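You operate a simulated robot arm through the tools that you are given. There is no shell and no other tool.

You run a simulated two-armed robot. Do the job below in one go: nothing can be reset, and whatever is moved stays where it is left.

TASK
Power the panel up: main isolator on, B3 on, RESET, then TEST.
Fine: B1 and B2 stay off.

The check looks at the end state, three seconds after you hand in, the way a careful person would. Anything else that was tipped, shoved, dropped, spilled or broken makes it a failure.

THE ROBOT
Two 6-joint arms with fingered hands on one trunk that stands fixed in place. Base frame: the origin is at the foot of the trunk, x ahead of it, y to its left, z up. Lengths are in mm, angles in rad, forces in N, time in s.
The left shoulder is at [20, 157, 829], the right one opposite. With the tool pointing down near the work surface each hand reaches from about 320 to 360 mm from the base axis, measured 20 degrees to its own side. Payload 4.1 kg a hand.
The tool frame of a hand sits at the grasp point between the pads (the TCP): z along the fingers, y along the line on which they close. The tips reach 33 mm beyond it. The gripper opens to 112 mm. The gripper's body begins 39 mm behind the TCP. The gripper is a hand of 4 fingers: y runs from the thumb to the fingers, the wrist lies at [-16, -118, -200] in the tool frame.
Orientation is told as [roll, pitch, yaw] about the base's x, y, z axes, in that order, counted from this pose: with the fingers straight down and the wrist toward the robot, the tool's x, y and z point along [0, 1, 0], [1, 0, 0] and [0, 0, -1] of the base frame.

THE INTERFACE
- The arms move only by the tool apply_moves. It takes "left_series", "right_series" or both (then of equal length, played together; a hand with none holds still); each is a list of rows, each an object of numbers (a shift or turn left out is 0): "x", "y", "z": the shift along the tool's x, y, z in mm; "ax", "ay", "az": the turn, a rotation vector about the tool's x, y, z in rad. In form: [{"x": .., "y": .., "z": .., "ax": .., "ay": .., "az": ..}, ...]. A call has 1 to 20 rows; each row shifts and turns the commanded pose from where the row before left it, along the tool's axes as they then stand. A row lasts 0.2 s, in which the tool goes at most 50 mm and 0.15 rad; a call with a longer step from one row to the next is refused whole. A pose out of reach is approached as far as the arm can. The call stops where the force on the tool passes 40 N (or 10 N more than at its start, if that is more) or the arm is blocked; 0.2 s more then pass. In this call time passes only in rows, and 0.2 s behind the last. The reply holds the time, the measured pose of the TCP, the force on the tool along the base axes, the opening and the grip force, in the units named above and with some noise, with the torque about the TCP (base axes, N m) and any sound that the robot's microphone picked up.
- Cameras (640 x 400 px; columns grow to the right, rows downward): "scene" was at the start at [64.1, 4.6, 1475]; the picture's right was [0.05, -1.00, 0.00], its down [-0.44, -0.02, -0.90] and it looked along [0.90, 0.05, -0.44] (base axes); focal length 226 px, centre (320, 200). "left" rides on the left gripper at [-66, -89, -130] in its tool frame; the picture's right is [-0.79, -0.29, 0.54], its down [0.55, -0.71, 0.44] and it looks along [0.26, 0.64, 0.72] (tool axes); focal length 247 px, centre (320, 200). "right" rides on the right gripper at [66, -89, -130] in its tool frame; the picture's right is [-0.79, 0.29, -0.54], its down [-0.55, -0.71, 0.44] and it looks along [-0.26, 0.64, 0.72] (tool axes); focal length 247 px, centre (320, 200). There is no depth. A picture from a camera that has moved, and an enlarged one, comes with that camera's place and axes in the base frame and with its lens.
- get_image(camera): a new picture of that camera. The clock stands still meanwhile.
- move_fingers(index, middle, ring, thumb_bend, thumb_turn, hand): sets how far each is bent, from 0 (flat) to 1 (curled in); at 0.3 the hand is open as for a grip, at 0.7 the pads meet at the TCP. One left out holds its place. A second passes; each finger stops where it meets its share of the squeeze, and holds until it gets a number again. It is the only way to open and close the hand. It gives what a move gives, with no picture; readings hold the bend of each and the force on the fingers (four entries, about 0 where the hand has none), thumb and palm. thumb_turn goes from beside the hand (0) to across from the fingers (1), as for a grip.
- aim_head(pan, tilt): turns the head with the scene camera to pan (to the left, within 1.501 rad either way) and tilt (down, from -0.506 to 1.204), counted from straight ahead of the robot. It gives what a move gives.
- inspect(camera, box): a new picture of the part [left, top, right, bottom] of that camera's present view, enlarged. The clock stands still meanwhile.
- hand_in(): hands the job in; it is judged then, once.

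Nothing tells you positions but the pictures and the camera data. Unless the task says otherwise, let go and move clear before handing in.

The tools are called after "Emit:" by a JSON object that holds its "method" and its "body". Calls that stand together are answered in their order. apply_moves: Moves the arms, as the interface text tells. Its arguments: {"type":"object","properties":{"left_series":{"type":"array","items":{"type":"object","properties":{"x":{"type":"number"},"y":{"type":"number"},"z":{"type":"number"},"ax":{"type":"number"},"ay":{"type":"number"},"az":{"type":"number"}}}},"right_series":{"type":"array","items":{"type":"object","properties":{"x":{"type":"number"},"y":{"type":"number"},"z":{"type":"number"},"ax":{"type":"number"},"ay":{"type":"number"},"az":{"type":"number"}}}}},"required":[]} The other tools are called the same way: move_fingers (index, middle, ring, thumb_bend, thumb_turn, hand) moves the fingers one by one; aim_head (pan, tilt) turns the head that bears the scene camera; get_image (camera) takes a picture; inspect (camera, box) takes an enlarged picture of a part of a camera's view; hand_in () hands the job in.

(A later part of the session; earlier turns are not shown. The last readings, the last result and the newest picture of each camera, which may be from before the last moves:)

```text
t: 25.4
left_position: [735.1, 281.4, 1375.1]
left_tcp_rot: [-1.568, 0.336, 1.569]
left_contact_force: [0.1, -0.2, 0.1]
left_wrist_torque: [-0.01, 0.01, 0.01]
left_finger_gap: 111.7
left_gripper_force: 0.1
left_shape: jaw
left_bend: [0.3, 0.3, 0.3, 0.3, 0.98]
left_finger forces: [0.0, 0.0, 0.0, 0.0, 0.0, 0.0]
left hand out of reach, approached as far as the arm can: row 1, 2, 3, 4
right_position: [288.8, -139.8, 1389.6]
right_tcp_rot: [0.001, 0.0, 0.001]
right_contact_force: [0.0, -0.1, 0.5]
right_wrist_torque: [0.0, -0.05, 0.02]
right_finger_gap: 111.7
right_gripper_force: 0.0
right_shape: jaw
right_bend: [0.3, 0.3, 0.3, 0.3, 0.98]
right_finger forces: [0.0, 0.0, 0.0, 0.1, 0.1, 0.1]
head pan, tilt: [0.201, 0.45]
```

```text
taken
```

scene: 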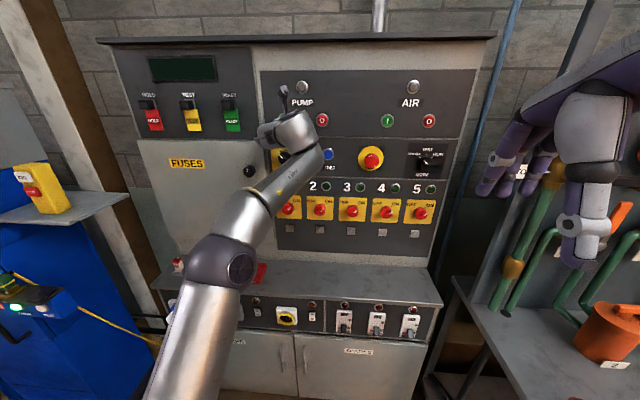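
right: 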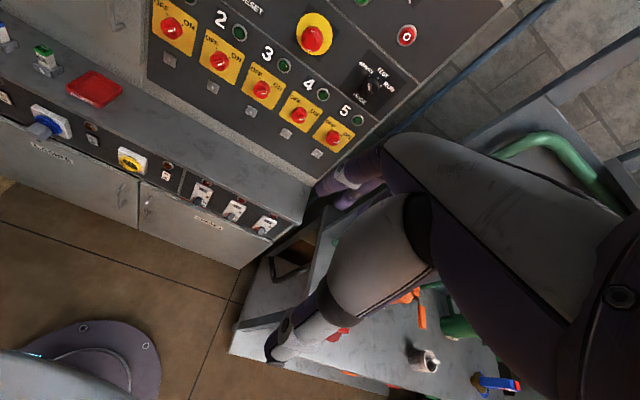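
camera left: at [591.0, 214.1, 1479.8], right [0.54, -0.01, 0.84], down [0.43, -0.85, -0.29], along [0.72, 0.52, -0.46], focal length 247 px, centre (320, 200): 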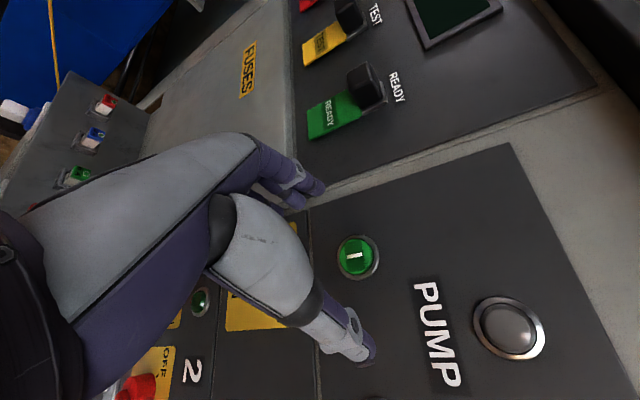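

The arm stays stretched in this configuration. Let me look closely at the isolator knob's shape before choosing how to turn it.

Emit:
{"method": "inspect", "body": {"camera": "scene", "box": [250, 120, 350, 190]}}

Emit:
{"method": "inspect", "body": {"camera": "left", "box": [120, 180, 400, 400]}}

Emit:
{"method": "inspect", "body": {"camera": "left", "box": [260, 0, 460, 150]}}

```text
5.71 times, centred on (300, 155) of scene
camera zoom: at [62.4, 18.0, 1475.6], right [0.2, -0.98, 0.0], down [-0.43, -0.09, -0.9], along [0.88, 0.18, -0.44], focal length 1294 px, centre (434, 457)
```

zoom: 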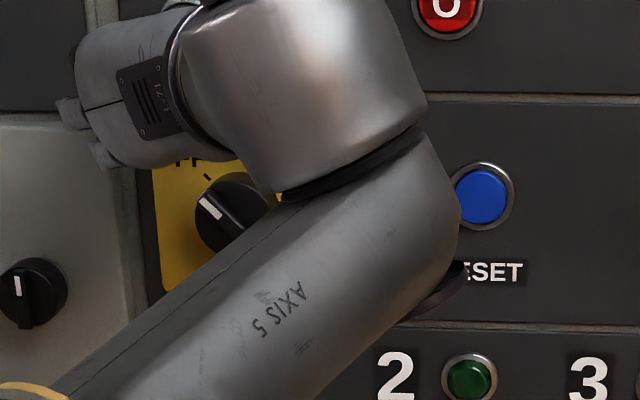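

```text
1.82 times, centred on (260, 290) of left
camera zoom: at [605.8, 219.4, 1465.8], right [0.54, -0.01, 0.84], down [0.43, -0.85, -0.29], along [0.72, 0.52, -0.46], focal length 449 px, centre (429, 36)
```

zoom: 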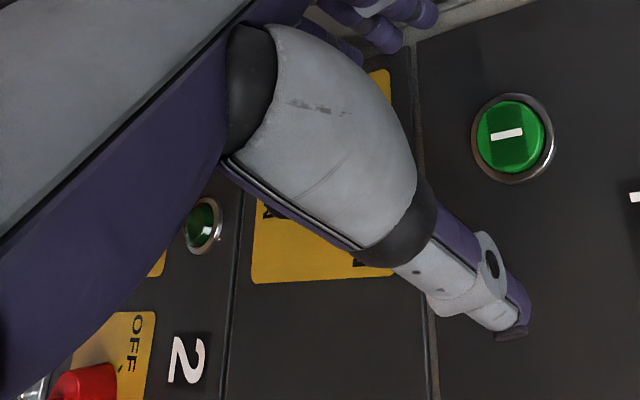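

```text
2.67 times, centred on (360, 75) of left
camera zoom: at [605.8, 219.4, 1465.8], right [0.54, -0.01, 0.84], down [0.43, -0.85, -0.29], along [0.72, 0.52, -0.46], focal length 659 px, centre (213, 533)
```

zoom: 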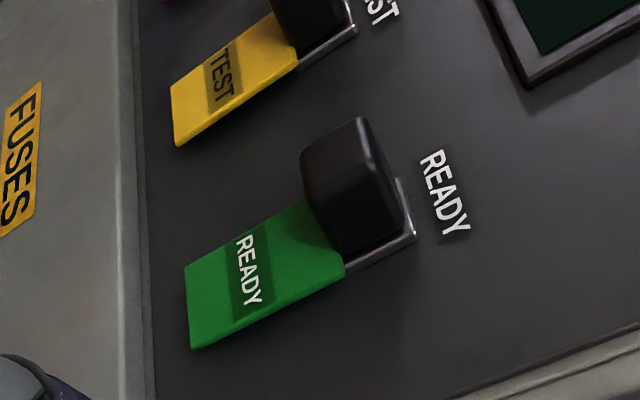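

I can see the panel items well now. I'll probe small single-axis steps here to map which directions are free.

Emit:
{"method": "apply_moves", "body": {"left_series": [{"z": -15}]}}

Emit:
{"method": "apply_moves", "body": {"left_series": [{"az": -0.12}]}}

Emit:
{"method": "apply_moves", "body": {"left_series": [{"ax": 0.12}]}}

Emit:
{"method": "apply_moves", "body": {"left_series": [{"ay": 0.12}]}}

Emit:
{"method": "apply_moves", "body": {"left_series": [{"ay": -0.12}]}}

```text
t: 25.8
left_position: [728.2, 281.3, 1380.9]
left_tcp_rot: [-1.565, 0.337, 1.571]
left_contact_force: [-0.1, -0.4, 0.6]
left_wrist_torque: [0.02, 0.0, -0.04]
left_finger_gap: 112.0
left_gripper_force: 0.1
left_shape: jaw
left_bend: [0.3, 0.3, 0.3, 0.3, 0.98]
left_finger forces: [0.0, 0.0, 0.0, 0.0, 0.0, 0.1]
left hand out of reach, approached as far as the arm can: row 1
right_position: [289.7, -139.3, 1390.1]
right_tcp_rot: [0.0, 0.0, 0.001]
right_contact_force: [-0.3, -0.5, -0.4]
right_wrist_torque: [-0.01, 0.0, 0.0]
right_finger_gap: 111.8
right_gripper_force: 0.1
right_shape: jaw
right_bend: [0.3, 0.3, 0.3, 0.3, 0.98]
right_finger forces: [0.0, 0.1, 0.0, 0.0, 0.1, 0.1]
head pan, tilt: [0.201, 0.45]
```

```text
t: 26.2
left_position: [727.4, 280.4, 1381.0]
left_tcp_rot: [-1.574, 0.457, 1.567]
left_contact_force: [0.1, 1.2, 0.6]
left_wrist_torque: [0.02, 0.01, -0.02]
left_finger_gap: 111.8
left_gripper_force: 0.0
left_shape: jaw
left_bend: [0.3, 0.3, 0.3, 0.3, 0.98]
left_finger forces: [0.0, 0.0, 0.1, 0.1, 0.0, 0.1]
right_position: [288.4, -138.9, 1389.4]
right_tcp_rot: [0.0, -0.001, 0.0]
right_contact_force: [-0.9, 0.7, 0.7]
right_wrist_torque: [-0.02, -0.03, 0.02]
right_finger_gap: 111.6
right_gripper_force: 0.0
right_shape: jaw
right_bend: [0.3, 0.3, 0.3, 0.3, 0.98]
right_finger forces: [0.1, 0.0, 0.0, 0.0, 0.0, 0.1]
head pan, tilt: [0.201, 0.45]
```

```text
t: 26.6
left_position: [734.9, 281.4, 1388.2]
left_tcp_rot: [-1.628, 0.451, 1.435]
left_contact_force: [0.2, 0.1, -0.6]
left_wrist_torque: [-0.03, 0.01, 0.02]
left_finger_gap: 111.9
left_gripper_force: 0.1
left_shape: jaw
left_bend: [0.3, 0.3, 0.3, 0.3, 0.98]
left_finger forces: [0.1, 0.0, 0.0, 0.1, 0.1, 0.0]
left hand out of reach, approached as far as the arm can: row 1
right_position: [289.1, -138.6, 1390.4]
right_tcp_rot: [0.0, -0.002, -0.001]
right_contact_force: [0.2, 0.5, 0.2]
right_wrist_torque: [-0.01, -0.04, 0.02]
right_finger_gap: 111.5
right_gripper_force: 0.2
right_shape: jaw
right_bend: [0.3, 0.3, 0.3, 0.3, 0.98]
right_finger forces: [0.0, 0.0, 0.1, 0.1, 0.1, 0.0]
head pan, tilt: [0.201, 0.45]
```

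```text
t: 27.0
left_position: [729.3, 278.3, 1382.4]
left_tcp_rot: [-1.507, 0.451, 1.435]
left_contact_force: [0.8, 0.0, 0.3]
left_wrist_torque: [0.01, -0.05, -0.01]
left_finger_gap: 111.8
left_gripper_force: 0.2
left_shape: jaw
left_bend: [0.3, 0.3, 0.3, 0.3, 0.98]
left_finger forces: [0.1, 0.0, 0.1, 0.0, 0.1, 0.1]
left hand out of reach, approached as far as the arm can: row 1
right_position: [289.7, -138.3, 1391.0]
right_tcp_rot: [0.0, 0.0, 0.001]
right_contact_force: [0.2, 0.1, -0.3]
right_wrist_torque: [0.0, 0.01, 0.03]
right_finger_gap: 111.5
right_gripper_force: 0.2
right_shape: jaw
right_bend: [0.3, 0.3, 0.3, 0.3, 0.98]
right_finger forces: [0.0, 0.0, 0.1, 0.1, 0.0, 0.0]
head pan, tilt: [0.201, 0.45]
```

```text
t: 27.4
left_position: [734.9, 279.5, 1387.3]
left_tcp_rot: [-1.625, 0.452, 1.435]
left_contact_force: [-1.2, -1.1, -0.7]
left_wrist_torque: [-0.02, 0.02, -0.01]
left_finger_gap: 111.6
left_gripper_force: 0.2
left_shape: jaw
left_bend: [0.3, 0.3, 0.3, 0.3, 0.98]
left_finger forces: [0.0, 0.0, 0.1, 0.0, 0.0, 0.0]
left hand out of reach, approached as far as the arm can: row 1
right_position: [288.6, -140.1, 1391.1]
right_tcp_rot: [-0.001, 0.0, -0.001]
right_contact_force: [-0.8, 0.9, 0.0]
right_wrist_torque: [-0.04, -0.02, -0.01]
right_finger_gap: 111.6
right_gripper_force: 0.0
right_shape: jaw
right_bend: [0.3, 0.3, 0.3, 0.3, 0.98]
right_finger forces: [0.0, 0.1, 0.1, 0.0, 0.0, 0.1]
head pan, tilt: [0.201, 0.45]
```

The arm is stretched straight, where a small pull can't bend the elbow. I'll command a larger pull straight back toward the shoulder, through free space.

Emit:
{"method": "apply_moves", "body": {"left_series": [{"x": 28.1, "y": 9.6, "z": -26.8}, {"x": 28.1, "y": 9.6, "z": -26.8}, {"x": 28.1, "y": 9.6, "z": -26.8}, {"x": 28.1, "y": 9.6, "z": -26.8}, {"x": 28.1, "y": 9.6, "z": -26.8}, {"x": 28.1, "y": 9.6, "z": -26.8}]}}

Emit:
{"method": "get_image", "body": {"camera": "scene"}}

```text
t: 28.8
left_position: [734.3, 280.0, 1388.7]
left_tcp_rot: [-1.627, 0.453, 1.437]
left_contact_force: [-0.7, -0.9, 0.0]
left_wrist_torque: [0.01, -0.03, -0.01]
left_finger_gap: 112.2
left_gripper_force: 0.0
left_shape: jaw
left_bend: [0.3, 0.3, 0.3, 0.3, 0.98]
left_finger forces: [0.0, 0.0, 0.1, 0.1, 0.1, 0.0]
left hand out of reach, approached as far as the arm can: row 1, 2, 3, 4, 5, 6
right_position: [290.6, -139.7, 1390.9]
right_tcp_rot: [0.0, 0.001, 0.0]
right_contact_force: [-0.3, 0.0, -0.7]
right_wrist_torque: [0.01, 0.0, 0.0]
right_finger_gap: 111.6
right_gripper_force: 0.0
right_shape: jaw
right_bend: [0.3, 0.3, 0.3, 0.3, 0.98]
right_finger forces: [0.0, 0.0, 0.0, 0.0, 0.1, 0.0]
head pan, tilt: [0.201, 0.45]
```

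```text
taken
```

scene: 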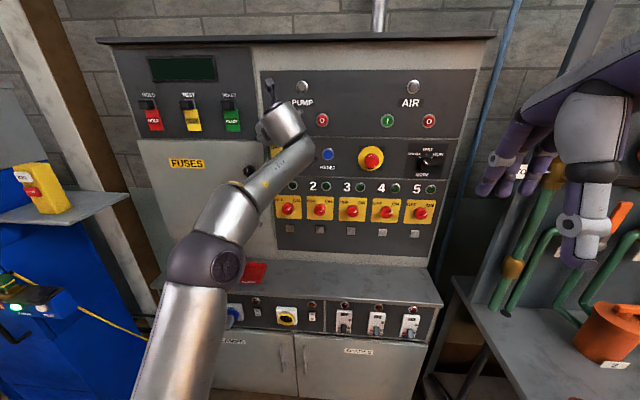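

It sits against the elbow's straight limit. I'll push slightly outward, which reach limits to nearly nothing, then pull back to see if it bends the right way.

Emit:
{"method": "apply_moves", "body": {"left_series": [{"x": -28.1, "y": -9.6, "z": 26.8}, {"x": -14, "y": -4.8, "z": 13.4}, {"x": 28.1, "y": 9.6, "z": -26.8}, {"x": 28.1, "y": 9.6, "z": -26.8}, {"x": 28.1, "y": 9.6, "z": -26.8}]}}

Emit:
{"method": "apply_moves", "body": {"left_series": [{"x": 20, "y": -30, "z": -26.8}, {"x": 20, "y": -30, "z": -26.8}, {"x": 20, "y": -30, "z": -26.8}, {"x": 20, "y": -30, "z": -26.8}]}}

```text
t: 30.0
left_position: [734.6, 281.7, 1387.2]
left_tcp_rot: [-1.626, 0.451, 1.436]
left_contact_force: [-0.3, -0.4, 0.1]
left_wrist_torque: [0.01, -0.02, -0.01]
left_finger_gap: 111.8
left_gripper_force: 0.0
left_shape: jaw
left_bend: [0.3, 0.3, 0.3, 0.3, 0.97]
left_finger forces: [0.0, 0.0, 0.1, 0.0, 0.1, 0.0]
left hand out of reach, approached as far as the arm can: row 1, 2, 3, 4, 5
right_position: [289.4, -138.0, 1390.0]
right_tcp_rot: [-0.001, 0.0, -0.001]
right_contact_force: [-0.2, 0.8, -0.2]
right_wrist_torque: [-0.01, 0.01, -0.02]
right_finger_gap: 111.6
right_gripper_force: 0.0
right_shape: jaw
right_bend: [0.3, 0.3, 0.3, 0.3, 0.98]
right_finger forces: [0.0, 0.0, 0.1, 0.0, 0.0, 0.1]
head pan, tilt: [0.201, 0.45]
```

```text
t: 31.0
left_position: [671.2, 144.8, 1433.0]
left_tcp_rot: [-1.626, 0.452, 1.438]
left_contact_force: [0.6, 0.5, -0.2]
left_wrist_torque: [0.01, 0.02, -0.07]
left_finger_gap: 111.5
left_gripper_force: 0.0
left_shape: jaw
left_bend: [0.3, 0.3, 0.3, 0.3, 0.97]
left_finger forces: [0.0, 0.1, 0.1, 0.1, 0.0, 0.0]
left hand out of reach, approached as far as the arm can: row 1, 2, 3, 4
right_position: [289.5, -137.3, 1390.3]
right_tcp_rot: [0.001, 0.0, 0.0]
right_contact_force: [0.9, 1.2, -0.3]
right_wrist_torque: [-0.03, 0.02, -0.01]
right_finger_gap: 111.6
right_gripper_force: 0.1
right_shape: jaw
right_bend: [0.3, 0.3, 0.3, 0.3, 0.98]
right_finger forces: [0.0, 0.0, 0.0, 0.1, 0.0, 0.0]
head pan, tilt: [0.201, 0.45]
```

The wrist now sits on its other bend side, so rolling back clockwise should bring the hand in line with the forearm. I'll try rolling back about 70° in place.

Emit:
{"method": "apply_moves", "body": {"left_series": [{"az": 0.14}, {"az": 0.14}, {"az": 0.14}, {"az": 0.14}]}}

Emit:
{"method": "apply_moves", "body": {"left_series": [{"az": 0.14}, {"az": 0.14}, {"az": 0.14}, {"az": 0.14}]}}

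Emit:
{"method": "get_image", "body": {"camera": "scene"}}

```text
t: 32.0
left_position: [682.9, 143.5, 1450.1]
left_tcp_rot: [-1.621, -0.111, 1.465]
left_contact_force: [0.3, -0.7, -0.8]
left_wrist_torque: [0.02, -0.05, 0.02]
left_finger_gap: 111.8
left_gripper_force: 0.0
left_shape: jaw
left_bend: [0.3, 0.3, 0.3, 0.3, 0.97]
left_finger forces: [0.0, 0.0, 0.0, 0.0, 0.0, 0.0]
left hand out of reach, approached as far as the arm can: row 1, 2, 3, 4
right_position: [289.3, -138.7, 1389.6]
right_tcp_rot: [0.002, 0.0, 0.0]
right_contact_force: [0.0, -0.8, 0.5]
right_wrist_torque: [0.04, 0.01, 0.01]
right_finger_gap: 111.7
right_gripper_force: 0.1
right_shape: jaw
right_bend: [0.3, 0.3, 0.3, 0.3, 0.98]
right_finger forces: [0.0, 0.1, 0.0, 0.1, 0.1, 0.0]
head pan, tilt: [0.201, 0.45]
```

```text
t: 33.0
left_position: [683.2, 143.3, 1451.1]
left_tcp_rot: [-1.637, -0.668, 1.501]
left_contact_force: [-1.2, 0.5, 0.8]
left_wrist_torque: [0.01, 0.0, 0.01]
left_finger_gap: 111.9
left_gripper_force: 0.0
left_shape: jaw
left_bend: [0.3, 0.3, 0.3, 0.3, 0.97]
left_finger forces: [0.0, 0.0, 0.0, 0.0, 0.0, 0.0]
left hand out of reach, approached as far as the arm can: row 2
right_position: [289.0, -139.4, 1389.6]
right_tcp_rot: [0.001, 0.001, 0.0]
right_contact_force: [0.2, 0.7, 0.6]
right_wrist_torque: [-0.02, -0.02, 0.02]
right_finger_gap: 111.6
right_gripper_force: 0.1
right_shape: jaw
right_bend: [0.3, 0.3, 0.3, 0.3, 0.98]
right_finger forces: [0.0, 0.0, 0.0, 0.0, 0.0, 0.0]
head pan, tilt: [0.201, 0.45]
```

```text
taken
```

scene: 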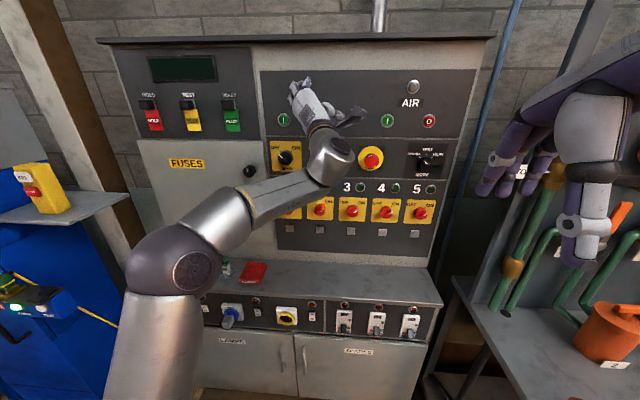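

Now the elbow is nicely bent and the pose is in reach, at (683, 143, 1451). I'll keep rolling clockwise to see how far it stays reachable.

Emit:
{"method": "apply_moves", "body": {"left_series": [{"az": 0.14}, {"az": 0.14}, {"az": 0.14}, {"az": 0.14}, {"az": 0.14}, {"az": 0.14}]}}

Emit:
{"method": "get_image", "body": {"camera": "scene"}}

```text
t: 34.4
left_position: [691.2, 72.3, 1528.2]
left_tcp_rot: [-1.62, -1.475, 1.556]
left_contact_force: [-0.6, -0.6, 0.3]
left_wrist_torque: [0.02, 0.04, -0.03]
left_finger_gap: 111.9
left_gripper_force: 0.1
left_shape: jaw
left_bend: [0.3, 0.3, 0.3, 0.3, 0.98]
left_finger forces: [0.1, 0.0, 0.0, 0.0, 0.0, 0.1]
left hand out of reach, approached as far as the arm can: row 4, 5, 6
right_position: [289.6, -139.5, 1389.4]
right_tcp_rot: [0.0, 0.001, 0.001]
right_contact_force: [-0.3, -0.5, 0.3]
right_wrist_torque: [-0.04, -0.04, 0.0]
right_finger_gap: 111.5
right_gripper_force: 0.0
right_shape: jaw
right_bend: [0.3, 0.3, 0.3, 0.3, 0.98]
right_finger forces: [0.1, 0.1, 0.0, 0.0, 0.0, 0.1]
head pan, tilt: [0.201, 0.45]
```

```text
taken
```

scene: 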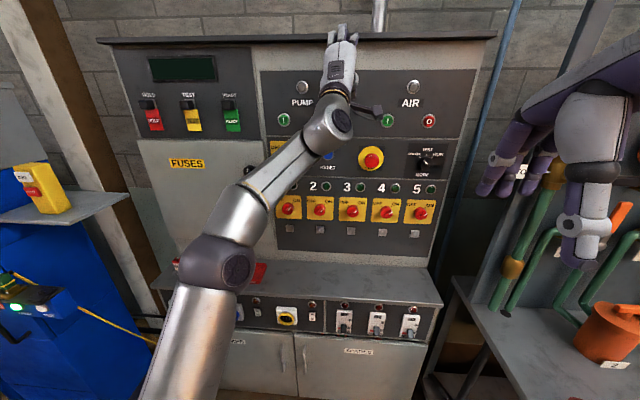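

Pointing straight forward isn't practical on the left side. However, tilted about 35–40° below horizontal with the fingers side up was freely reachable, and that tilt is enough to push a knob or button. I'll return the left hand to that kind of pose.

Emit:
{"method": "apply_moves", "body": {"left_series": [{"x": 25, "y": -32, "z": -15, "ax": 0.12, "ay": 0.03}, {"x": 25, "y": -33.6, "z": -11.1, "ax": 0.12, "ay": 0.03}, {"x": 25, "y": -34.6, "z": -7, "ax": 0.12, "ay": 0.03}, {"x": 25, "y": -35.2, "z": -2.8, "ax": 0.12, "ay": 0.03}, {"x": 25, "y": -35.3, "z": 1.5, "ax": 0.12}, {"x": 25, "y": -34.9, "z": 5.7, "ax": 0.12}]}}

Emit:
{"method": "get_image", "body": {"camera": "scene"}}

Emit:
{"method": "get_image", "body": {"camera": "left"}}

```text
t: 35.8
left_position: [605.9, 208.8, 1324.6]
left_tcp_rot: [-0.096, -0.856, 0.108]
left_contact_force: [0.6, 0.1, -0.4]
left_wrist_torque: [0.03, -0.02, 0.0]
left_finger_gap: 111.7
left_gripper_force: 0.1
left_shape: jaw
left_bend: [0.3, 0.3, 0.3, 0.3, 0.98]
left_finger forces: [0.1, 0.0, 0.1, 0.1, 0.1, 0.0]
right_position: [289.8, -138.1, 1390.1]
right_tcp_rot: [0.0, 0.0, -0.001]
right_contact_force: [0.2, -0.8, 0.1]
right_wrist_torque: [-0.02, 0.01, 0.01]
right_finger_gap: 111.8
right_gripper_force: 0.0
right_shape: jaw
right_bend: [0.3, 0.3, 0.3, 0.3, 0.98]
right_finger forces: [0.1, 0.0, 0.0, 0.0, 0.0, 0.0]
head pan, tilt: [0.201, 0.45]
```

```text
taken
```

scene: 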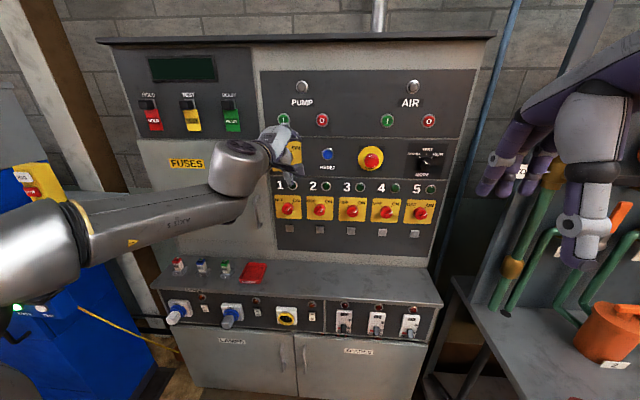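

```text
taken
camera left: at [450.9, 137.5, 1346.1], right [0.25, -0.82, -0.52], down [-0.15, 0.49, -0.86], along [0.96, 0.29, 0.0], focal length 247 px, centre (320, 200)
```

left: 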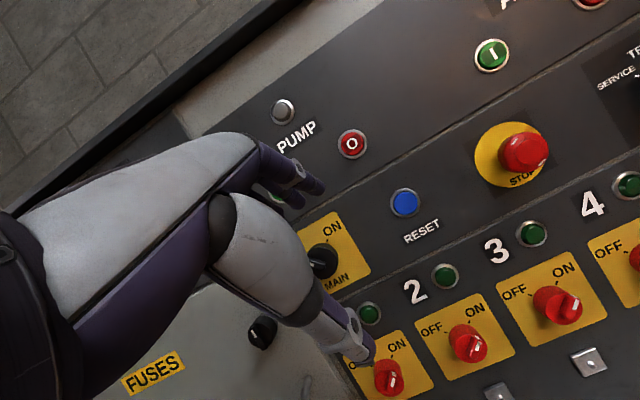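

The left hand is freely in reach now at (606, 209, 1325), and the knob bars are clearly visible as wedges. I'll make a pointing index finger on the left hand and check its shape.

Emit:
{"method": "move_fingers", "body": {"hand": "left", "index": 0.3, "middle": 1.0, "ring": 1.0, "thumb_bend": 0.6, "thumb_turn": 0.0}}

Emit:
{"method": "get_image", "body": {"camera": "left"}}

Emit:
{"method": "inspect", "body": {"camera": "scene", "box": [200, 90, 360, 210]}}

```text
t: 36.8
left_position: [604.0, 208.2, 1324.9]
left_tcp_rot: [-0.098, -0.857, 0.11]
left_contact_force: [-0.3, 0.4, 0.2]
left_wrist_torque: [0.02, 0.01, 0.0]
left_finger_gap: 119.0
left_gripper_force: 0.2
left_shape: fingers
left_bend: [0.3, 1.0, 1.0, 0.6, 0.0]
left_finger forces: [0.1, 0.0, 0.0, 0.0, 0.1, 0.0]
right_position: [290.3, -139.8, 1389.1]
right_tcp_rot: [0.0, 0.0, 0.001]
right_contact_force: [0.2, -0.5, 0.2]
right_wrist_torque: [-0.03, 0.0, -0.01]
right_finger_gap: 111.5
right_gripper_force: 0.0
right_shape: jaw
right_bend: [0.3, 0.3, 0.3, 0.3, 0.98]
right_finger forces: [0.0, 0.1, 0.0, 0.0, 0.0, 0.0]
head pan, tilt: [0.201, 0.45]
```

```text
taken
camera left: at [451.1, 137.7, 1346.4], right [0.25, -0.82, -0.52], down [-0.15, 0.49, -0.86], along [0.96, 0.29, 0.0], focal length 247 px, centre (320, 200)
```

left: 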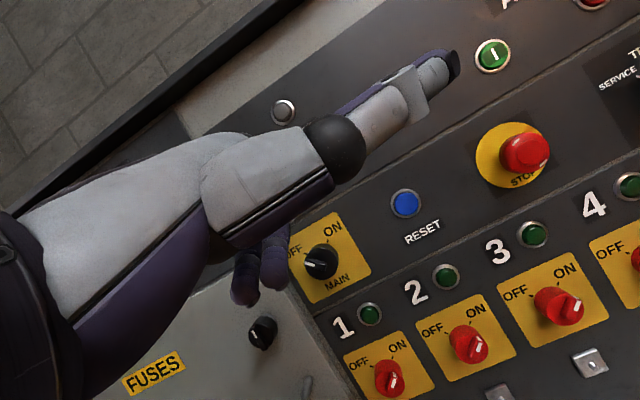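

```text
3.33 times, centred on (280, 150) of scene
camera zoom: at [62.5, 18.0, 1475.6], right [0.2, -0.98, 0.0], down [-0.43, -0.09, -0.9], along [0.88, 0.18, -0.44], focal length 755 px, centre (453, 367)
```

zoom: 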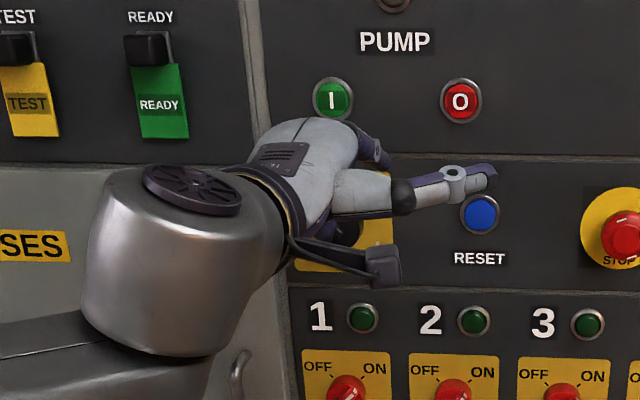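

The thumb swings out to the side at turn 0, so I'll tuck it in and lay the index flat. At this tilt the index should point nearly straight at the panel.

Emit:
{"method": "move_fingers", "body": {"hand": "left", "index": 0.0, "middle": 1.0, "ring": 1.0, "thumb_bend": 0.9, "thumb_turn": 1.0}}

Emit:
{"method": "get_image", "body": {"camera": "left"}}

Emit:
{"method": "inspect", "body": {"camera": "scene", "box": [200, 90, 360, 210]}}

```text
t: 37.8
left_position: [606.4, 207.4, 1325.5]
left_tcp_rot: [-0.098, -0.859, 0.11]
left_contact_force: [-1.1, 1.2, 0.3]
left_wrist_torque: [-0.01, 0.01, 0.01]
left_finger_gap: 64.5
left_gripper_force: 0.0
left_shape: fingers
left_bend: [0.0, 1.0, 1.0, 0.9, 1.0]
left_finger forces: [0.0, 0.1, 0.0, 0.1, 0.1, 0.0]
right_position: [289.6, -139.1, 1390.4]
right_tcp_rot: [0.001, 0.001, 0.0]
right_contact_force: [0.0, -0.6, -0.4]
right_wrist_torque: [-0.01, 0.0, -0.01]
right_finger_gap: 111.3
right_gripper_force: 0.1
right_shape: jaw
right_bend: [0.3, 0.3, 0.3, 0.3, 0.98]
right_finger forces: [0.1, 0.1, 0.0, 0.1, 0.0, 0.1]
head pan, tilt: [0.201, 0.45]
```

```text
taken
camera left: at [451.0, 137.7, 1346.5], right [0.25, -0.82, -0.52], down [-0.15, 0.49, -0.86], along [0.96, 0.29, 0.0], focal length 247 px, centre (320, 200)
```

left: 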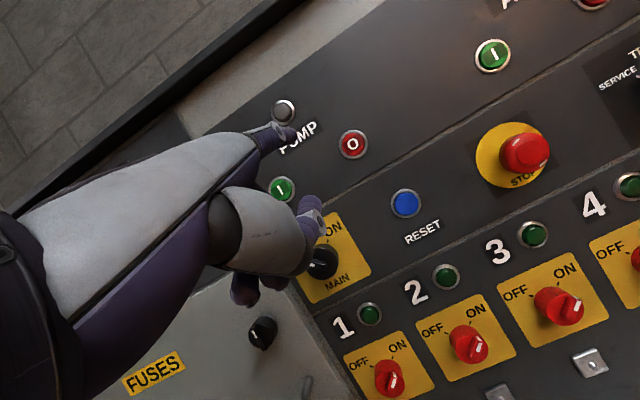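

```text
3.33 times, centred on (280, 150) of scene
camera zoom: at [62.5, 18.0, 1475.6], right [0.2, -0.98, 0.0], down [-0.43, -0.09, -0.9], along [0.88, 0.18, -0.44], focal length 755 px, centre (453, 367)
```

zoom: 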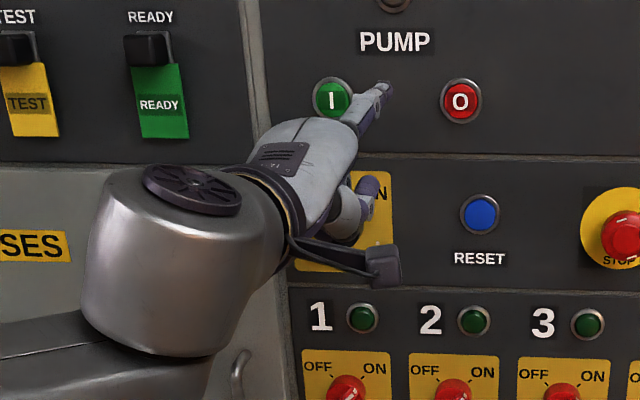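

The index tip is at about (665, 195, 1415), i.e. tool (-21, 105, -14). The MAIN knob is near (830, 304, 1256). I'll zoom in on the knob from the left camera.

Emit:
{"method": "inspect", "body": {"camera": "left", "box": [280, 190, 400, 310]}}

Emit:
{"method": "inspect", "body": {"camera": "left", "box": [330, 290, 600, 400]}}

```text
3.33 times, centred on (340, 250) of left
camera zoom: at [451.0, 137.7, 1346.5], right [0.25, -0.82, -0.52], down [-0.15, 0.49, -0.86], along [0.96, 0.29, 0.0], focal length 823 px, centre (253, 33)
```

zoom: 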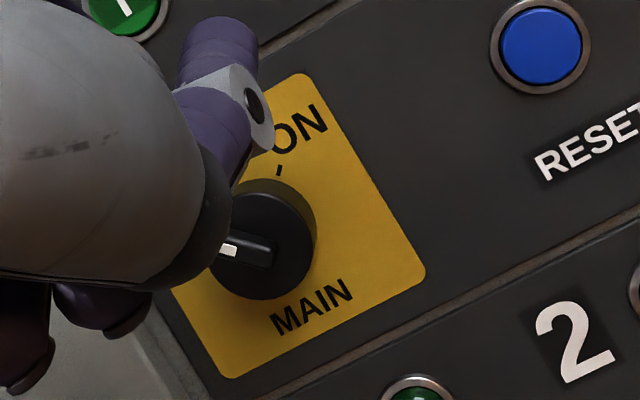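

```text
2.37 times, centred on (465, 345) of left
camera zoom: at [451.0, 137.7, 1346.5], right [0.25, -0.82, -0.52], down [-0.15, 0.49, -0.86], along [0.96, 0.29, 0.0], focal length 585 px, centre (-24, -144)
```

zoom: 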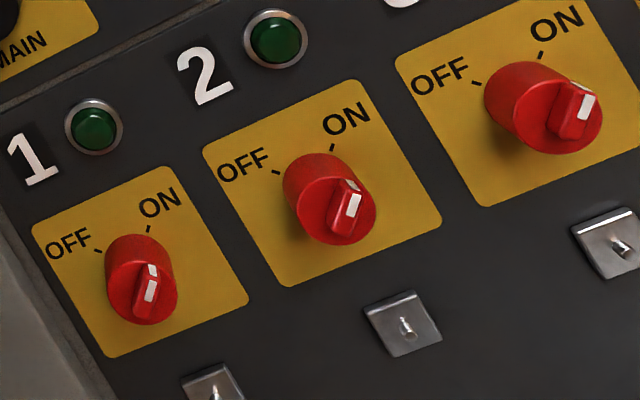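

The knobs are cylinders with a raised bar on the face, and the black MAIN bar points to OFF (up-left). I'll level the index finger and stage its tip about 60 mm in front of the panel, left of the MAIN knob.

Emit:
{"method": "apply_moves", "body": {"left_series": [{"x": 25.2, "y": -6.8, "z": 26.7, "ax": 0.061, "ay": 0.007, "az": 0.0233}, {"x": 24.9, "y": -5.7, "z": 27.2, "ax": 0.061, "ay": 0.007, "az": 0.0233}, {"x": 24.6, "y": -4.6, "z": 27.7, "ax": 0.061, "ay": 0.007, "az": 0.0233}, {"x": 24.3, "y": -3.5, "z": 28.2}, {"x": 24.3, "y": -3.5, "z": 28.2}, {"x": 24.3, "y": -3.5, "z": 28.2}]}}

Emit:
{"method": "get_image", "body": {"camera": "scene"}}

Emit:
{"method": "get_image", "body": {"camera": "left"}}

```text
t: 39.2
left_position: [669.4, 296.7, 1221.9]
left_tcp_rot: [0.002, -0.674, 0.004]
left_contact_force: [0.2, -0.7, 0.0]
left_wrist_torque: [0.01, 0.02, -0.01]
left_finger_gap: 64.3
left_gripper_force: 0.0
left_shape: fingers
left_bend: [0.0, 1.0, 1.0, 0.9, 1.0]
left_finger forces: [0.0, 0.0, 0.1, 0.0, 0.1, 0.1]
left hand out of reach, approached as far as the arm can: row 4, 5, 6
right_position: [290.0, -139.5, 1390.0]
right_tcp_rot: [0.0, 0.0, 0.0]
right_contact_force: [0.0, 0.5, -0.8]
right_wrist_torque: [-0.01, -0.04, 0.01]
right_finger_gap: 111.9
right_gripper_force: 0.0
right_shape: jaw
right_bend: [0.3, 0.3, 0.3, 0.3, 0.98]
right_finger forces: [0.0, 0.1, 0.0, 0.1, 0.0, 0.1]
head pan, tilt: [0.201, 0.45]
```

```text
taken
```

scene: 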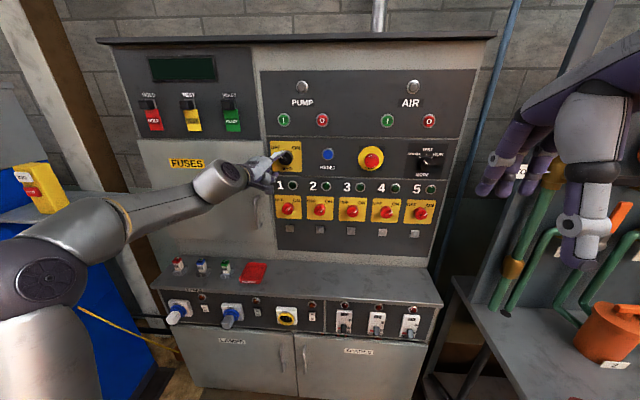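

```text
taken
camera left: at [519.0, 230.6, 1268.5], right [0.12, -0.79, -0.6], down [-0.29, 0.55, -0.78], along [0.95, 0.26, -0.16], focal length 247 px, centre (320, 200)
```

left: 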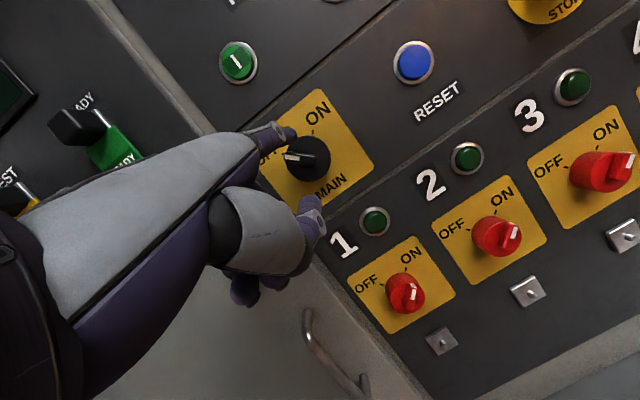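

Reach ran out at TCP (669, 297, 1222), though the finger is now near the MAIN knob. I'll try yawing the hand left a little, which should relieve the limit, then continue.

Emit:
{"method": "apply_moves", "body": {"left_series": [{"ax": 0.03, "ay": 0.08, "az": -0.08}, {"ax": 0.03, "ay": 0.08, "az": -0.08}]}}

Emit:
{"method": "apply_moves", "body": {"left_series": [{"x": 14, "y": -10, "z": 16}, {"x": 14, "y": -10, "z": 16}]}}

```text
t: 39.8
left_position: [668.7, 297.4, 1222.8]
left_tcp_rot: [0.042, -0.619, 0.205]
left_contact_force: [1.0, -0.4, 1.3]
left_wrist_torque: [-0.03, -0.04, -0.03]
left_finger_gap: 64.6
left_gripper_force: 0.4
left_shape: fingers
left_bend: [0.0, 1.0, 1.0, 0.9, 1.0]
left_finger forces: [0.4, 0.0, 0.1, 0.0, 0.0, 0.1]
left hand out of reach, approached as far as the arm can: row 1
right_position: [289.3, -139.7, 1389.4]
right_tcp_rot: [0.001, 0.0, -0.001]
right_contact_force: [-0.6, -0.3, 0.2]
right_wrist_torque: [-0.01, 0.0, 0.01]
right_finger_gap: 111.7
right_gripper_force: 0.0
right_shape: jaw
right_bend: [0.3, 0.3, 0.3, 0.3, 0.98]
right_finger forces: [0.1, 0.1, 0.0, 0.0, 0.0, 0.0]
head pan, tilt: [0.201, 0.45]
```

```text
t: 40.4
left_position: [664.9, 324.9, 1185.3]
left_tcp_rot: [0.037, -0.621, 0.203]
left_contact_force: [0.2, 0.0, -0.4]
left_wrist_torque: [-0.02, 0.03, 0.02]
left_finger_gap: 64.4
left_gripper_force: 0.0
left_shape: fingers
left_bend: [0.0, 1.0, 1.0, 0.9, 1.0]
left_finger forces: [0.0, 0.0, 0.1, 0.0, 0.1, 0.1]
right_position: [289.5, -139.2, 1390.8]
right_tcp_rot: [0.001, 0.0, 0.0]
right_contact_force: [0.2, -0.3, 0.2]
right_wrist_torque: [0.01, -0.02, -0.03]
right_finger_gap: 111.7
right_gripper_force: 0.1
right_shape: jaw
right_bend: [0.3, 0.3, 0.3, 0.3, 0.98]
right_finger forces: [0.1, 0.0, 0.1, 0.0, 0.0, 0.1]
head pan, tilt: [0.201, 0.45]
```

Now in reach with the index tip at about (746, 320, 1257). I'll check the view before approaching the knob.

Emit:
{"method": "get_image", "body": {"camera": "left"}}

Emit:
{"method": "inspect", "body": {"camera": "scene", "box": [240, 120, 340, 200]}}

Emit:
{"method": "inspect", "body": {"camera": "left", "box": [220, 60, 400, 200]}}

```text
taken
camera left: at [535.4, 225.2, 1237.4], right [0.25, -0.74, -0.63], down [-0.44, 0.49, -0.75], along [0.86, 0.47, -0.2], focal length 247 px, centre (320, 200)
```

left: 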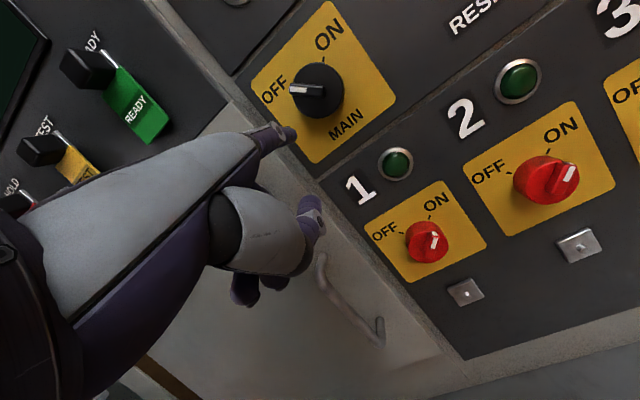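

```text
5.00 times, centred on (290, 160) of scene
camera zoom: at [62.4, 17.8, 1475.6], right [0.2, -0.98, 0.0], down [-0.43, -0.09, -0.9], along [0.88, 0.18, -0.44], focal length 1132 px, centre (470, 400)
```

zoom: 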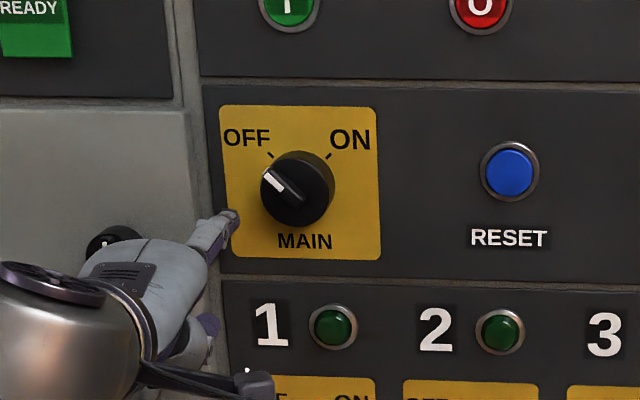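

```text
2.86 times, centred on (310, 130) of left
camera zoom: at [535.4, 225.2, 1237.4], right [0.25, -0.74, -0.63], down [-0.44, 0.49, -0.75], along [0.86, 0.47, -0.2], focal length 706 px, centre (349, 400)
```

zoom: 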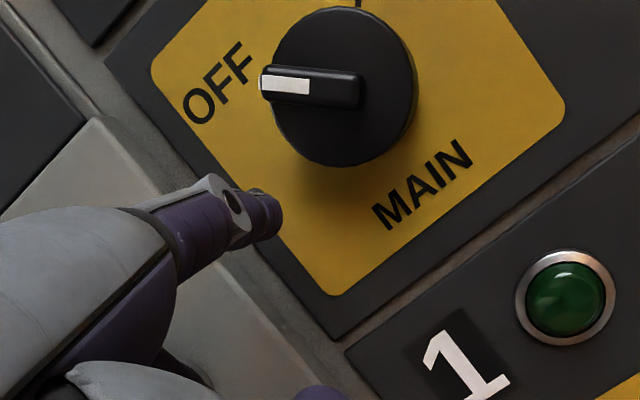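

With this better baseline I now put the MAIN knob's front face at about (780, 285, 1269), about 54 mm in diameter, with its bar pointing up-left. The fingertip is at (767, 327, 1253). I'll move it to just in front of the knob's left side.

Emit:
{"method": "apply_moves", "body": {"left_series": [{"x": -14.9, "y": -4, "z": -18.1}]}}

Emit:
{"method": "inspect", "body": {"camera": "scene", "box": [250, 130, 330, 190]}}

Emit:
{"method": "inspect", "body": {"camera": "left", "box": [220, 60, 400, 200]}}

```text
t: 40.8
left_position: [655.8, 307.4, 1198.8]
left_tcp_rot: [0.039, -0.622, 0.204]
left_contact_force: [0.1, 0.0, -0.2]
left_wrist_torque: [0.01, 0.02, 0.0]
left_finger_gap: 64.1
left_gripper_force: 0.0
left_shape: fingers
left_bend: [0.0, 1.0, 1.0, 0.9, 1.0]
left_finger forces: [0.0, 0.0, 0.0, 0.1, 0.1, 0.1]
right_position: [289.2, -139.8, 1388.8]
right_tcp_rot: [-0.001, 0.0, 0.0]
right_contact_force: [0.1, -0.8, 0.5]
right_wrist_torque: [-0.04, 0.01, 0.0]
right_finger_gap: 111.6
right_gripper_force: 0.1
right_shape: jaw
right_bend: [0.3, 0.3, 0.3, 0.3, 0.98]
right_finger forces: [0.0, 0.0, 0.0, 0.0, 0.0, 0.0]
head pan, tilt: [0.201, 0.45]
```

```text
6.67 times, centred on (290, 160) of scene
camera zoom: at [62.6, 18.2, 1475.6], right [0.2, -0.98, 0.0], down [-0.43, -0.09, -0.9], along [0.88, 0.18, -0.44], focal length 1509 px, centre (520, 467)
```

zoom: 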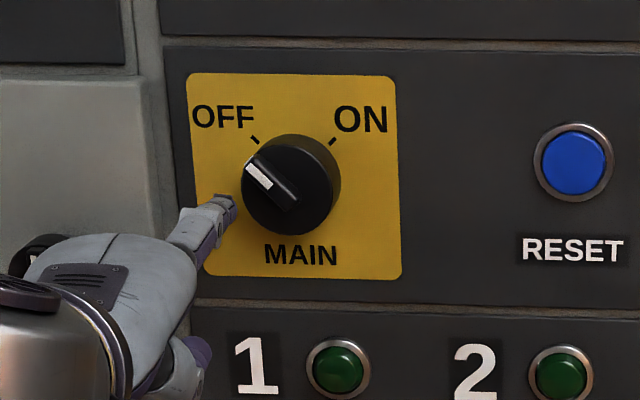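

```text
2.86 times, centred on (310, 130) of left
camera zoom: at [526.5, 208.1, 1249.5], right [0.25, -0.74, -0.63], down [-0.44, 0.49, -0.75], along [0.86, 0.47, -0.2], focal length 706 px, centre (349, 400)
```

zoom: 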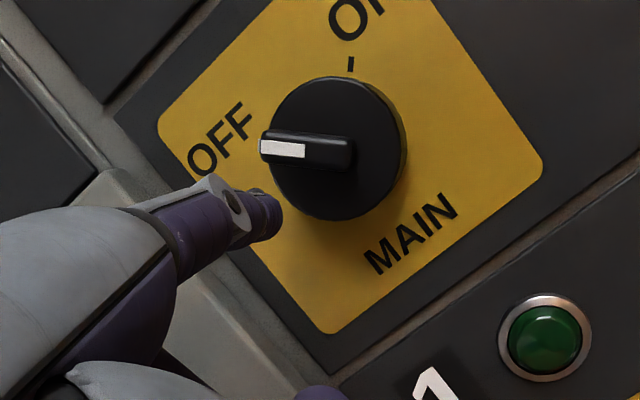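

The fingertip is at about (759, 309, 1265) and the knob face at about (773, 284, 1269.5), with the tip just below and left of the bar end. I'll move right a bit and forward in small steps until I feel the face.

Emit:
{"method": "apply_moves", "body": {"left_series": [{"x": -6.6, "y": 6.2, "z": 2.9}]}}

Emit:
{"method": "apply_moves", "body": {"left_series": [{"x": -0.9, "y": 3.2, "z": 2.2}]}}

Emit:
{"method": "inspect", "body": {"camera": "left", "box": [220, 60, 400, 200]}}

```text
t: 41.2
left_position: [664.6, 302.3, 1198.9]
left_tcp_rot: [0.036, -0.619, 0.205]
left_contact_force: [-0.3, 0.0, -0.1]
left_wrist_torque: [-0.02, 0.01, 0.0]
left_finger_gap: 64.3
left_gripper_force: 0.0
left_shape: fingers
left_bend: [0.0, 1.0, 1.0, 0.9, 1.0]
left_finger forces: [0.0, 0.0, 0.1, 0.1, 0.0, 0.0]
right_position: [290.0, -139.5, 1390.5]
right_tcp_rot: [0.001, -0.001, 0.0]
right_contact_force: [-0.2, -0.8, -1.2]
right_wrist_torque: [0.0, -0.04, 0.0]
right_finger_gap: 111.6
right_gripper_force: 0.1
right_shape: jaw
right_bend: [0.3, 0.3, 0.3, 0.3, 0.98]
right_finger forces: [0.0, 0.1, 0.1, 0.0, 0.1, 0.1]
head pan, tilt: [0.201, 0.45]
```

```text
t: 41.6
left_position: [667.1, 302.0, 1198.5]
left_tcp_rot: [0.039, -0.621, 0.203]
left_contact_force: [-0.2, -0.5, 0.7]
left_wrist_torque: [0.02, 0.0, 0.02]
left_finger_gap: 64.3
left_gripper_force: 0.1
left_shape: fingers
left_bend: [0.0, 1.0, 1.0, 0.9, 1.0]
left_finger forces: [0.0, 0.1, 0.1, 0.0, 0.1, 0.0]
right_position: [288.2, -139.0, 1389.9]
right_tcp_rot: [0.0, -0.001, -0.001]
right_contact_force: [-0.5, -0.2, -0.1]
right_wrist_torque: [0.01, -0.03, 0.0]
right_finger_gap: 111.6
right_gripper_force: 0.1
right_shape: jaw
right_bend: [0.3, 0.3, 0.3, 0.3, 0.98]
right_finger forces: [0.1, 0.0, 0.0, 0.0, 0.0, 0.1]
head pan, tilt: [0.201, 0.45]
```

```text
2.86 times, centred on (310, 130) of left
camera zoom: at [537.6, 203.1, 1250.9], right [0.25, -0.74, -0.63], down [-0.44, 0.49, -0.75], along [0.86, 0.47, -0.2], focal length 706 px, centre (349, 400)
```

zoom: 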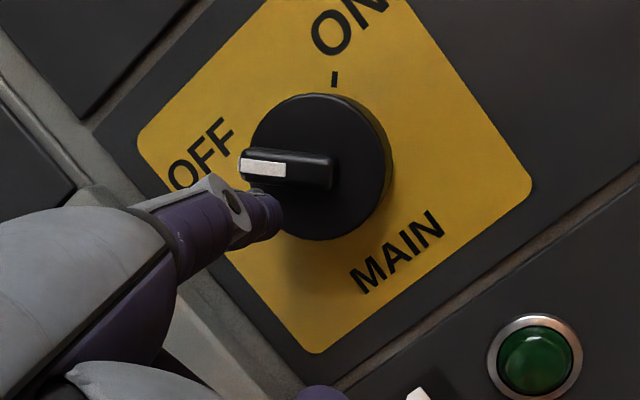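

The fingertip is right beside the bar's lower-left flank with no contact yet. I'll keep creeping forward in 3 mm steps.

Emit:
{"method": "apply_moves", "body": {"left_series": [{"x": -0.67, "y": 2.39, "z": 1.69}]}}

Emit:
{"method": "apply_moves", "body": {"left_series": [{"x": -0.67, "y": 2.39, "z": 1.69}]}}

Emit:
{"method": "inspect", "body": {"camera": "left", "box": [220, 60, 400, 200]}}

Emit:
{"method": "inspect", "body": {"camera": "scene", "box": [250, 130, 330, 190]}}

```text
t: 42.0
left_position: [671.3, 302.1, 1200.4]
left_tcp_rot: [0.037, -0.621, 0.204]
left_contact_force: [0.1, 0.3, -0.5]
left_wrist_torque: [0.02, -0.01, -0.01]
left_finger_gap: 64.6
left_gripper_force: 0.1
left_shape: fingers
left_bend: [0.0, 1.0, 1.0, 0.9, 1.0]
left_finger forces: [0.0, 0.0, 0.0, 0.0, 0.0, 0.0]
right_position: [289.4, -138.4, 1390.5]
right_tcp_rot: [-0.001, 0.0, 0.0]
right_contact_force: [0.1, 0.3, -0.1]
right_wrist_torque: [0.01, 0.0, -0.01]
right_finger_gap: 111.6
right_gripper_force: 0.2
right_shape: jaw
right_bend: [0.3, 0.3, 0.3, 0.3, 0.98]
right_finger forces: [0.1, 0.0, 0.0, 0.0, 0.0, 0.0]
head pan, tilt: [0.201, 0.45]
```

```text
t: 42.4
left_position: [673.3, 302.2, 1200.5]
left_tcp_rot: [0.039, -0.623, 0.203]
left_contact_force: [-0.4, 0.5, -0.8]
left_wrist_torque: [0.0, 0.02, 0.01]
left_finger_gap: 64.0
left_gripper_force: 0.4
left_shape: fingers
left_bend: [0.0, 1.0, 1.0, 0.9, 1.0]
left_finger forces: [0.5, 0.1, 0.0, 0.0, 0.0, 0.0]
right_position: [289.4, -139.3, 1389.8]
right_tcp_rot: [-0.001, 0.0, 0.0]
right_contact_force: [0.8, 0.5, 0.1]
right_wrist_torque: [0.0, 0.01, 0.0]
right_finger_gap: 111.6
right_gripper_force: 0.1
right_shape: jaw
right_bend: [0.3, 0.3, 0.3, 0.3, 0.98]
right_finger forces: [0.1, 0.0, 0.0, 0.1, 0.1, 0.0]
head pan, tilt: [0.201, 0.45]
```

```text
2.86 times, centred on (310, 130) of left
camera zoom: at [544.3, 202.7, 1251.2], right [0.25, -0.74, -0.63], down [-0.44, 0.49, -0.75], along [0.86, 0.47, -0.2], focal length 706 px, centre (349, 400)
```

zoom: 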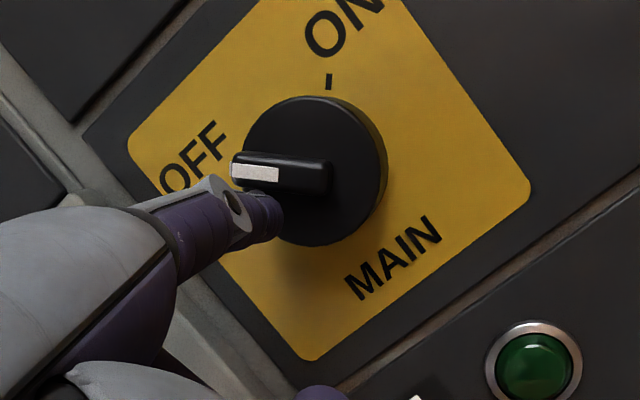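

```text
6.67 times, centred on (290, 160) of scene
camera zoom: at [62.4, 18.0, 1475.6], right [0.2, -0.98, 0.0], down [-0.43, -0.09, -0.9], along [0.88, 0.18, -0.44], focal length 1509 px, centre (520, 467)
```

zoom: 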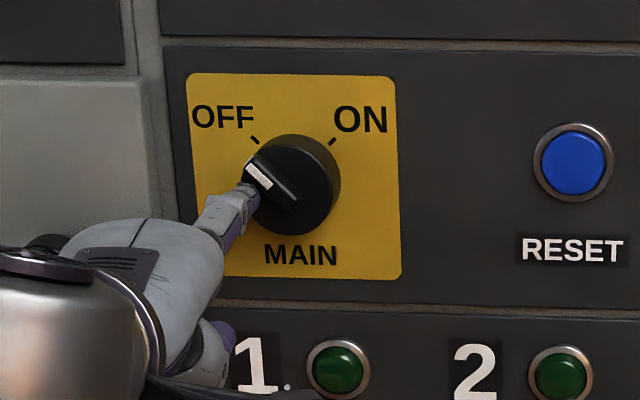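

The index feels a light touch on the knob, next to the bar's flank. I'll start the clockwise arc with the first three steps and check the response.

Emit:
{"method": "apply_moves", "body": {"left_series": [{"x": -0.02, "y": 3.4, "z": -4.83}, {"x": -1.49, "y": 2.86, "z": -4.65}, {"x": -2.78, "y": 2.24, "z": -4.28}]}}

Emit:
{"method": "inspect", "body": {"camera": "left", "box": [220, 60, 400, 200]}}

Emit:
{"method": "inspect", "body": {"camera": "scene", "box": [250, 130, 330, 190]}}

```text
t: 43.2
left_position: [673.7, 296.2, 1216.4]
left_tcp_rot: [0.038, -0.621, 0.202]
left_contact_force: [-0.9, 1.4, -1.0]
left_wrist_torque: [-0.07, 0.02, 0.09]
left_finger_gap: 62.9
left_gripper_force: 0.6
left_shape: fingers
left_bend: [0.01, 1.0, 1.0, 0.9, 1.0]
left_finger forces: [1.2, 0.1, 0.0, 0.0, 0.0, 0.0]
right_position: [289.7, -139.1, 1389.7]
right_tcp_rot: [-0.002, 0.001, 0.001]
right_contact_force: [0.3, 1.0, 0.0]
right_wrist_torque: [0.01, 0.0, 0.01]
right_finger_gap: 111.7
right_gripper_force: 0.1
right_shape: jaw
right_bend: [0.3, 0.3, 0.3, 0.3, 0.98]
right_finger forces: [0.0, 0.1, 0.0, 0.0, 0.1, 0.1]
head pan, tilt: [0.201, 0.45]
```

```text
2.86 times, centred on (310, 130) of left
camera zoom: at [544.4, 196.8, 1267.1], right [0.25, -0.74, -0.63], down [-0.44, 0.49, -0.75], along [0.86, 0.47, -0.2], focal length 706 px, centre (349, 400)
```

zoom: 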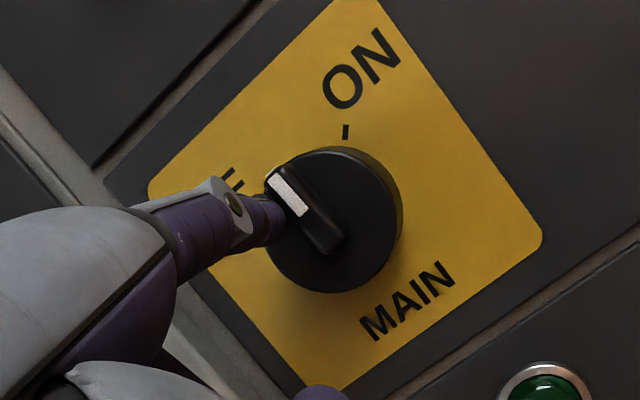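

```text
6.67 times, centred on (290, 160) of scene
camera zoom: at [62.5, 18.1, 1475.6], right [0.2, -0.98, 0.0], down [-0.43, -0.09, -0.9], along [0.88, 0.18, -0.44], focal length 1509 px, centre (520, 467)
```

zoom: 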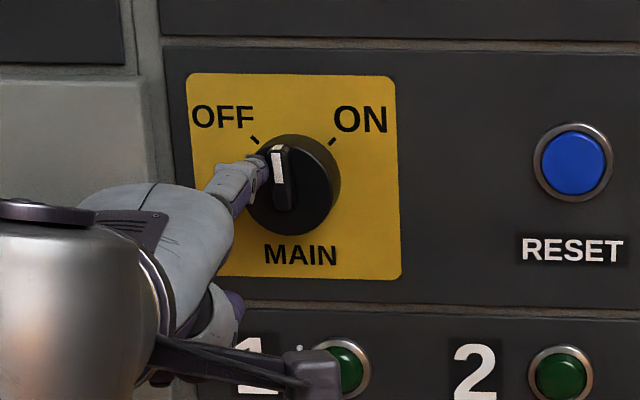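

The knob is turning: the bar is now nearly vertical. I'll carry on along the arc toward ON.

Emit:
{"method": "apply_moves", "body": {"left_series": [{"x": -3.98, "y": 1.52, "z": -3.73}, {"x": -4.7, "y": 0.71, "z": -2.86}, {"x": -5.32, "y": -0.2, "z": -1.82}]}}

Emit:
{"method": "inspect", "body": {"camera": "left", "box": [220, 60, 400, 200]}}

Emit:
{"method": "inspect", "body": {"camera": "scene", "box": [250, 130, 330, 190]}}

```text
t: 44.0
left_position: [674.6, 282.0, 1222.8]
left_tcp_rot: [0.038, -0.621, 0.202]
left_contact_force: [-0.4, 0.4, -0.3]
left_wrist_torque: [-0.01, 0.03, 0.0]
left_finger_gap: 64.2
left_gripper_force: 0.0
left_shape: fingers
left_bend: [0.0, 1.0, 1.0, 0.9, 1.0]
left_finger forces: [0.0, 0.0, 0.0, 0.0, 0.0, 0.0]
right_position: [289.4, -140.1, 1390.5]
right_tcp_rot: [0.0, 0.0, -0.001]
right_contact_force: [0.3, -0.7, 0.4]
right_wrist_torque: [-0.02, 0.0, -0.02]
right_finger_gap: 111.8
right_gripper_force: 0.1
right_shape: jaw
right_bend: [0.3, 0.3, 0.3, 0.3, 0.98]
right_finger forces: [0.1, 0.1, 0.0, 0.1, 0.0, 0.0]
head pan, tilt: [0.201, 0.45]
```

```text
2.86 times, centred on (310, 130) of left
camera zoom: at [544.5, 183.2, 1274.1], right [0.25, -0.74, -0.63], down [-0.44, 0.49, -0.75], along [0.86, 0.47, -0.2], focal length 706 px, centre (349, 400)
```

zoom: 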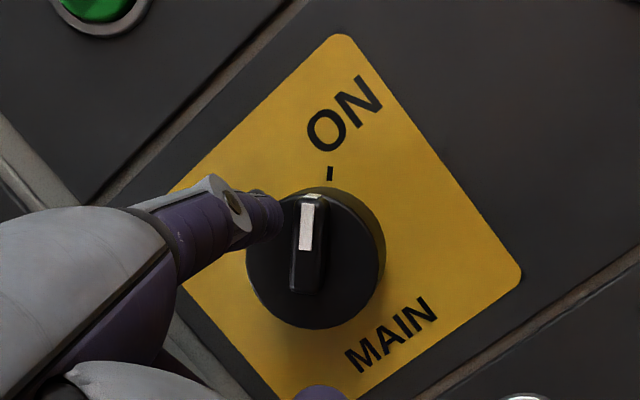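

```text
6.67 times, centred on (290, 160) of scene
camera zoom: at [62.5, 18.1, 1475.6], right [0.2, -0.98, 0.0], down [-0.43, -0.09, -0.9], along [0.88, 0.18, -0.44], focal length 1509 px, centre (520, 467)
```

zoom: 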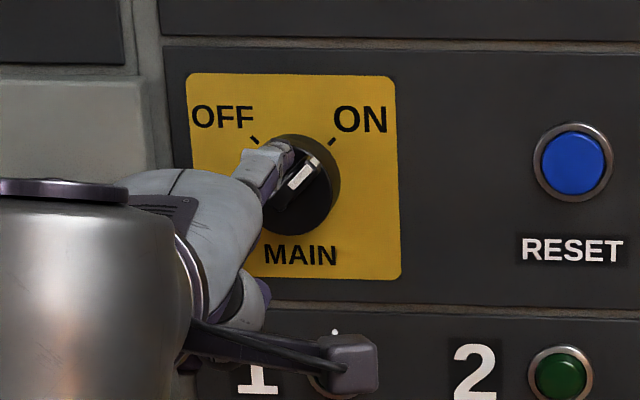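

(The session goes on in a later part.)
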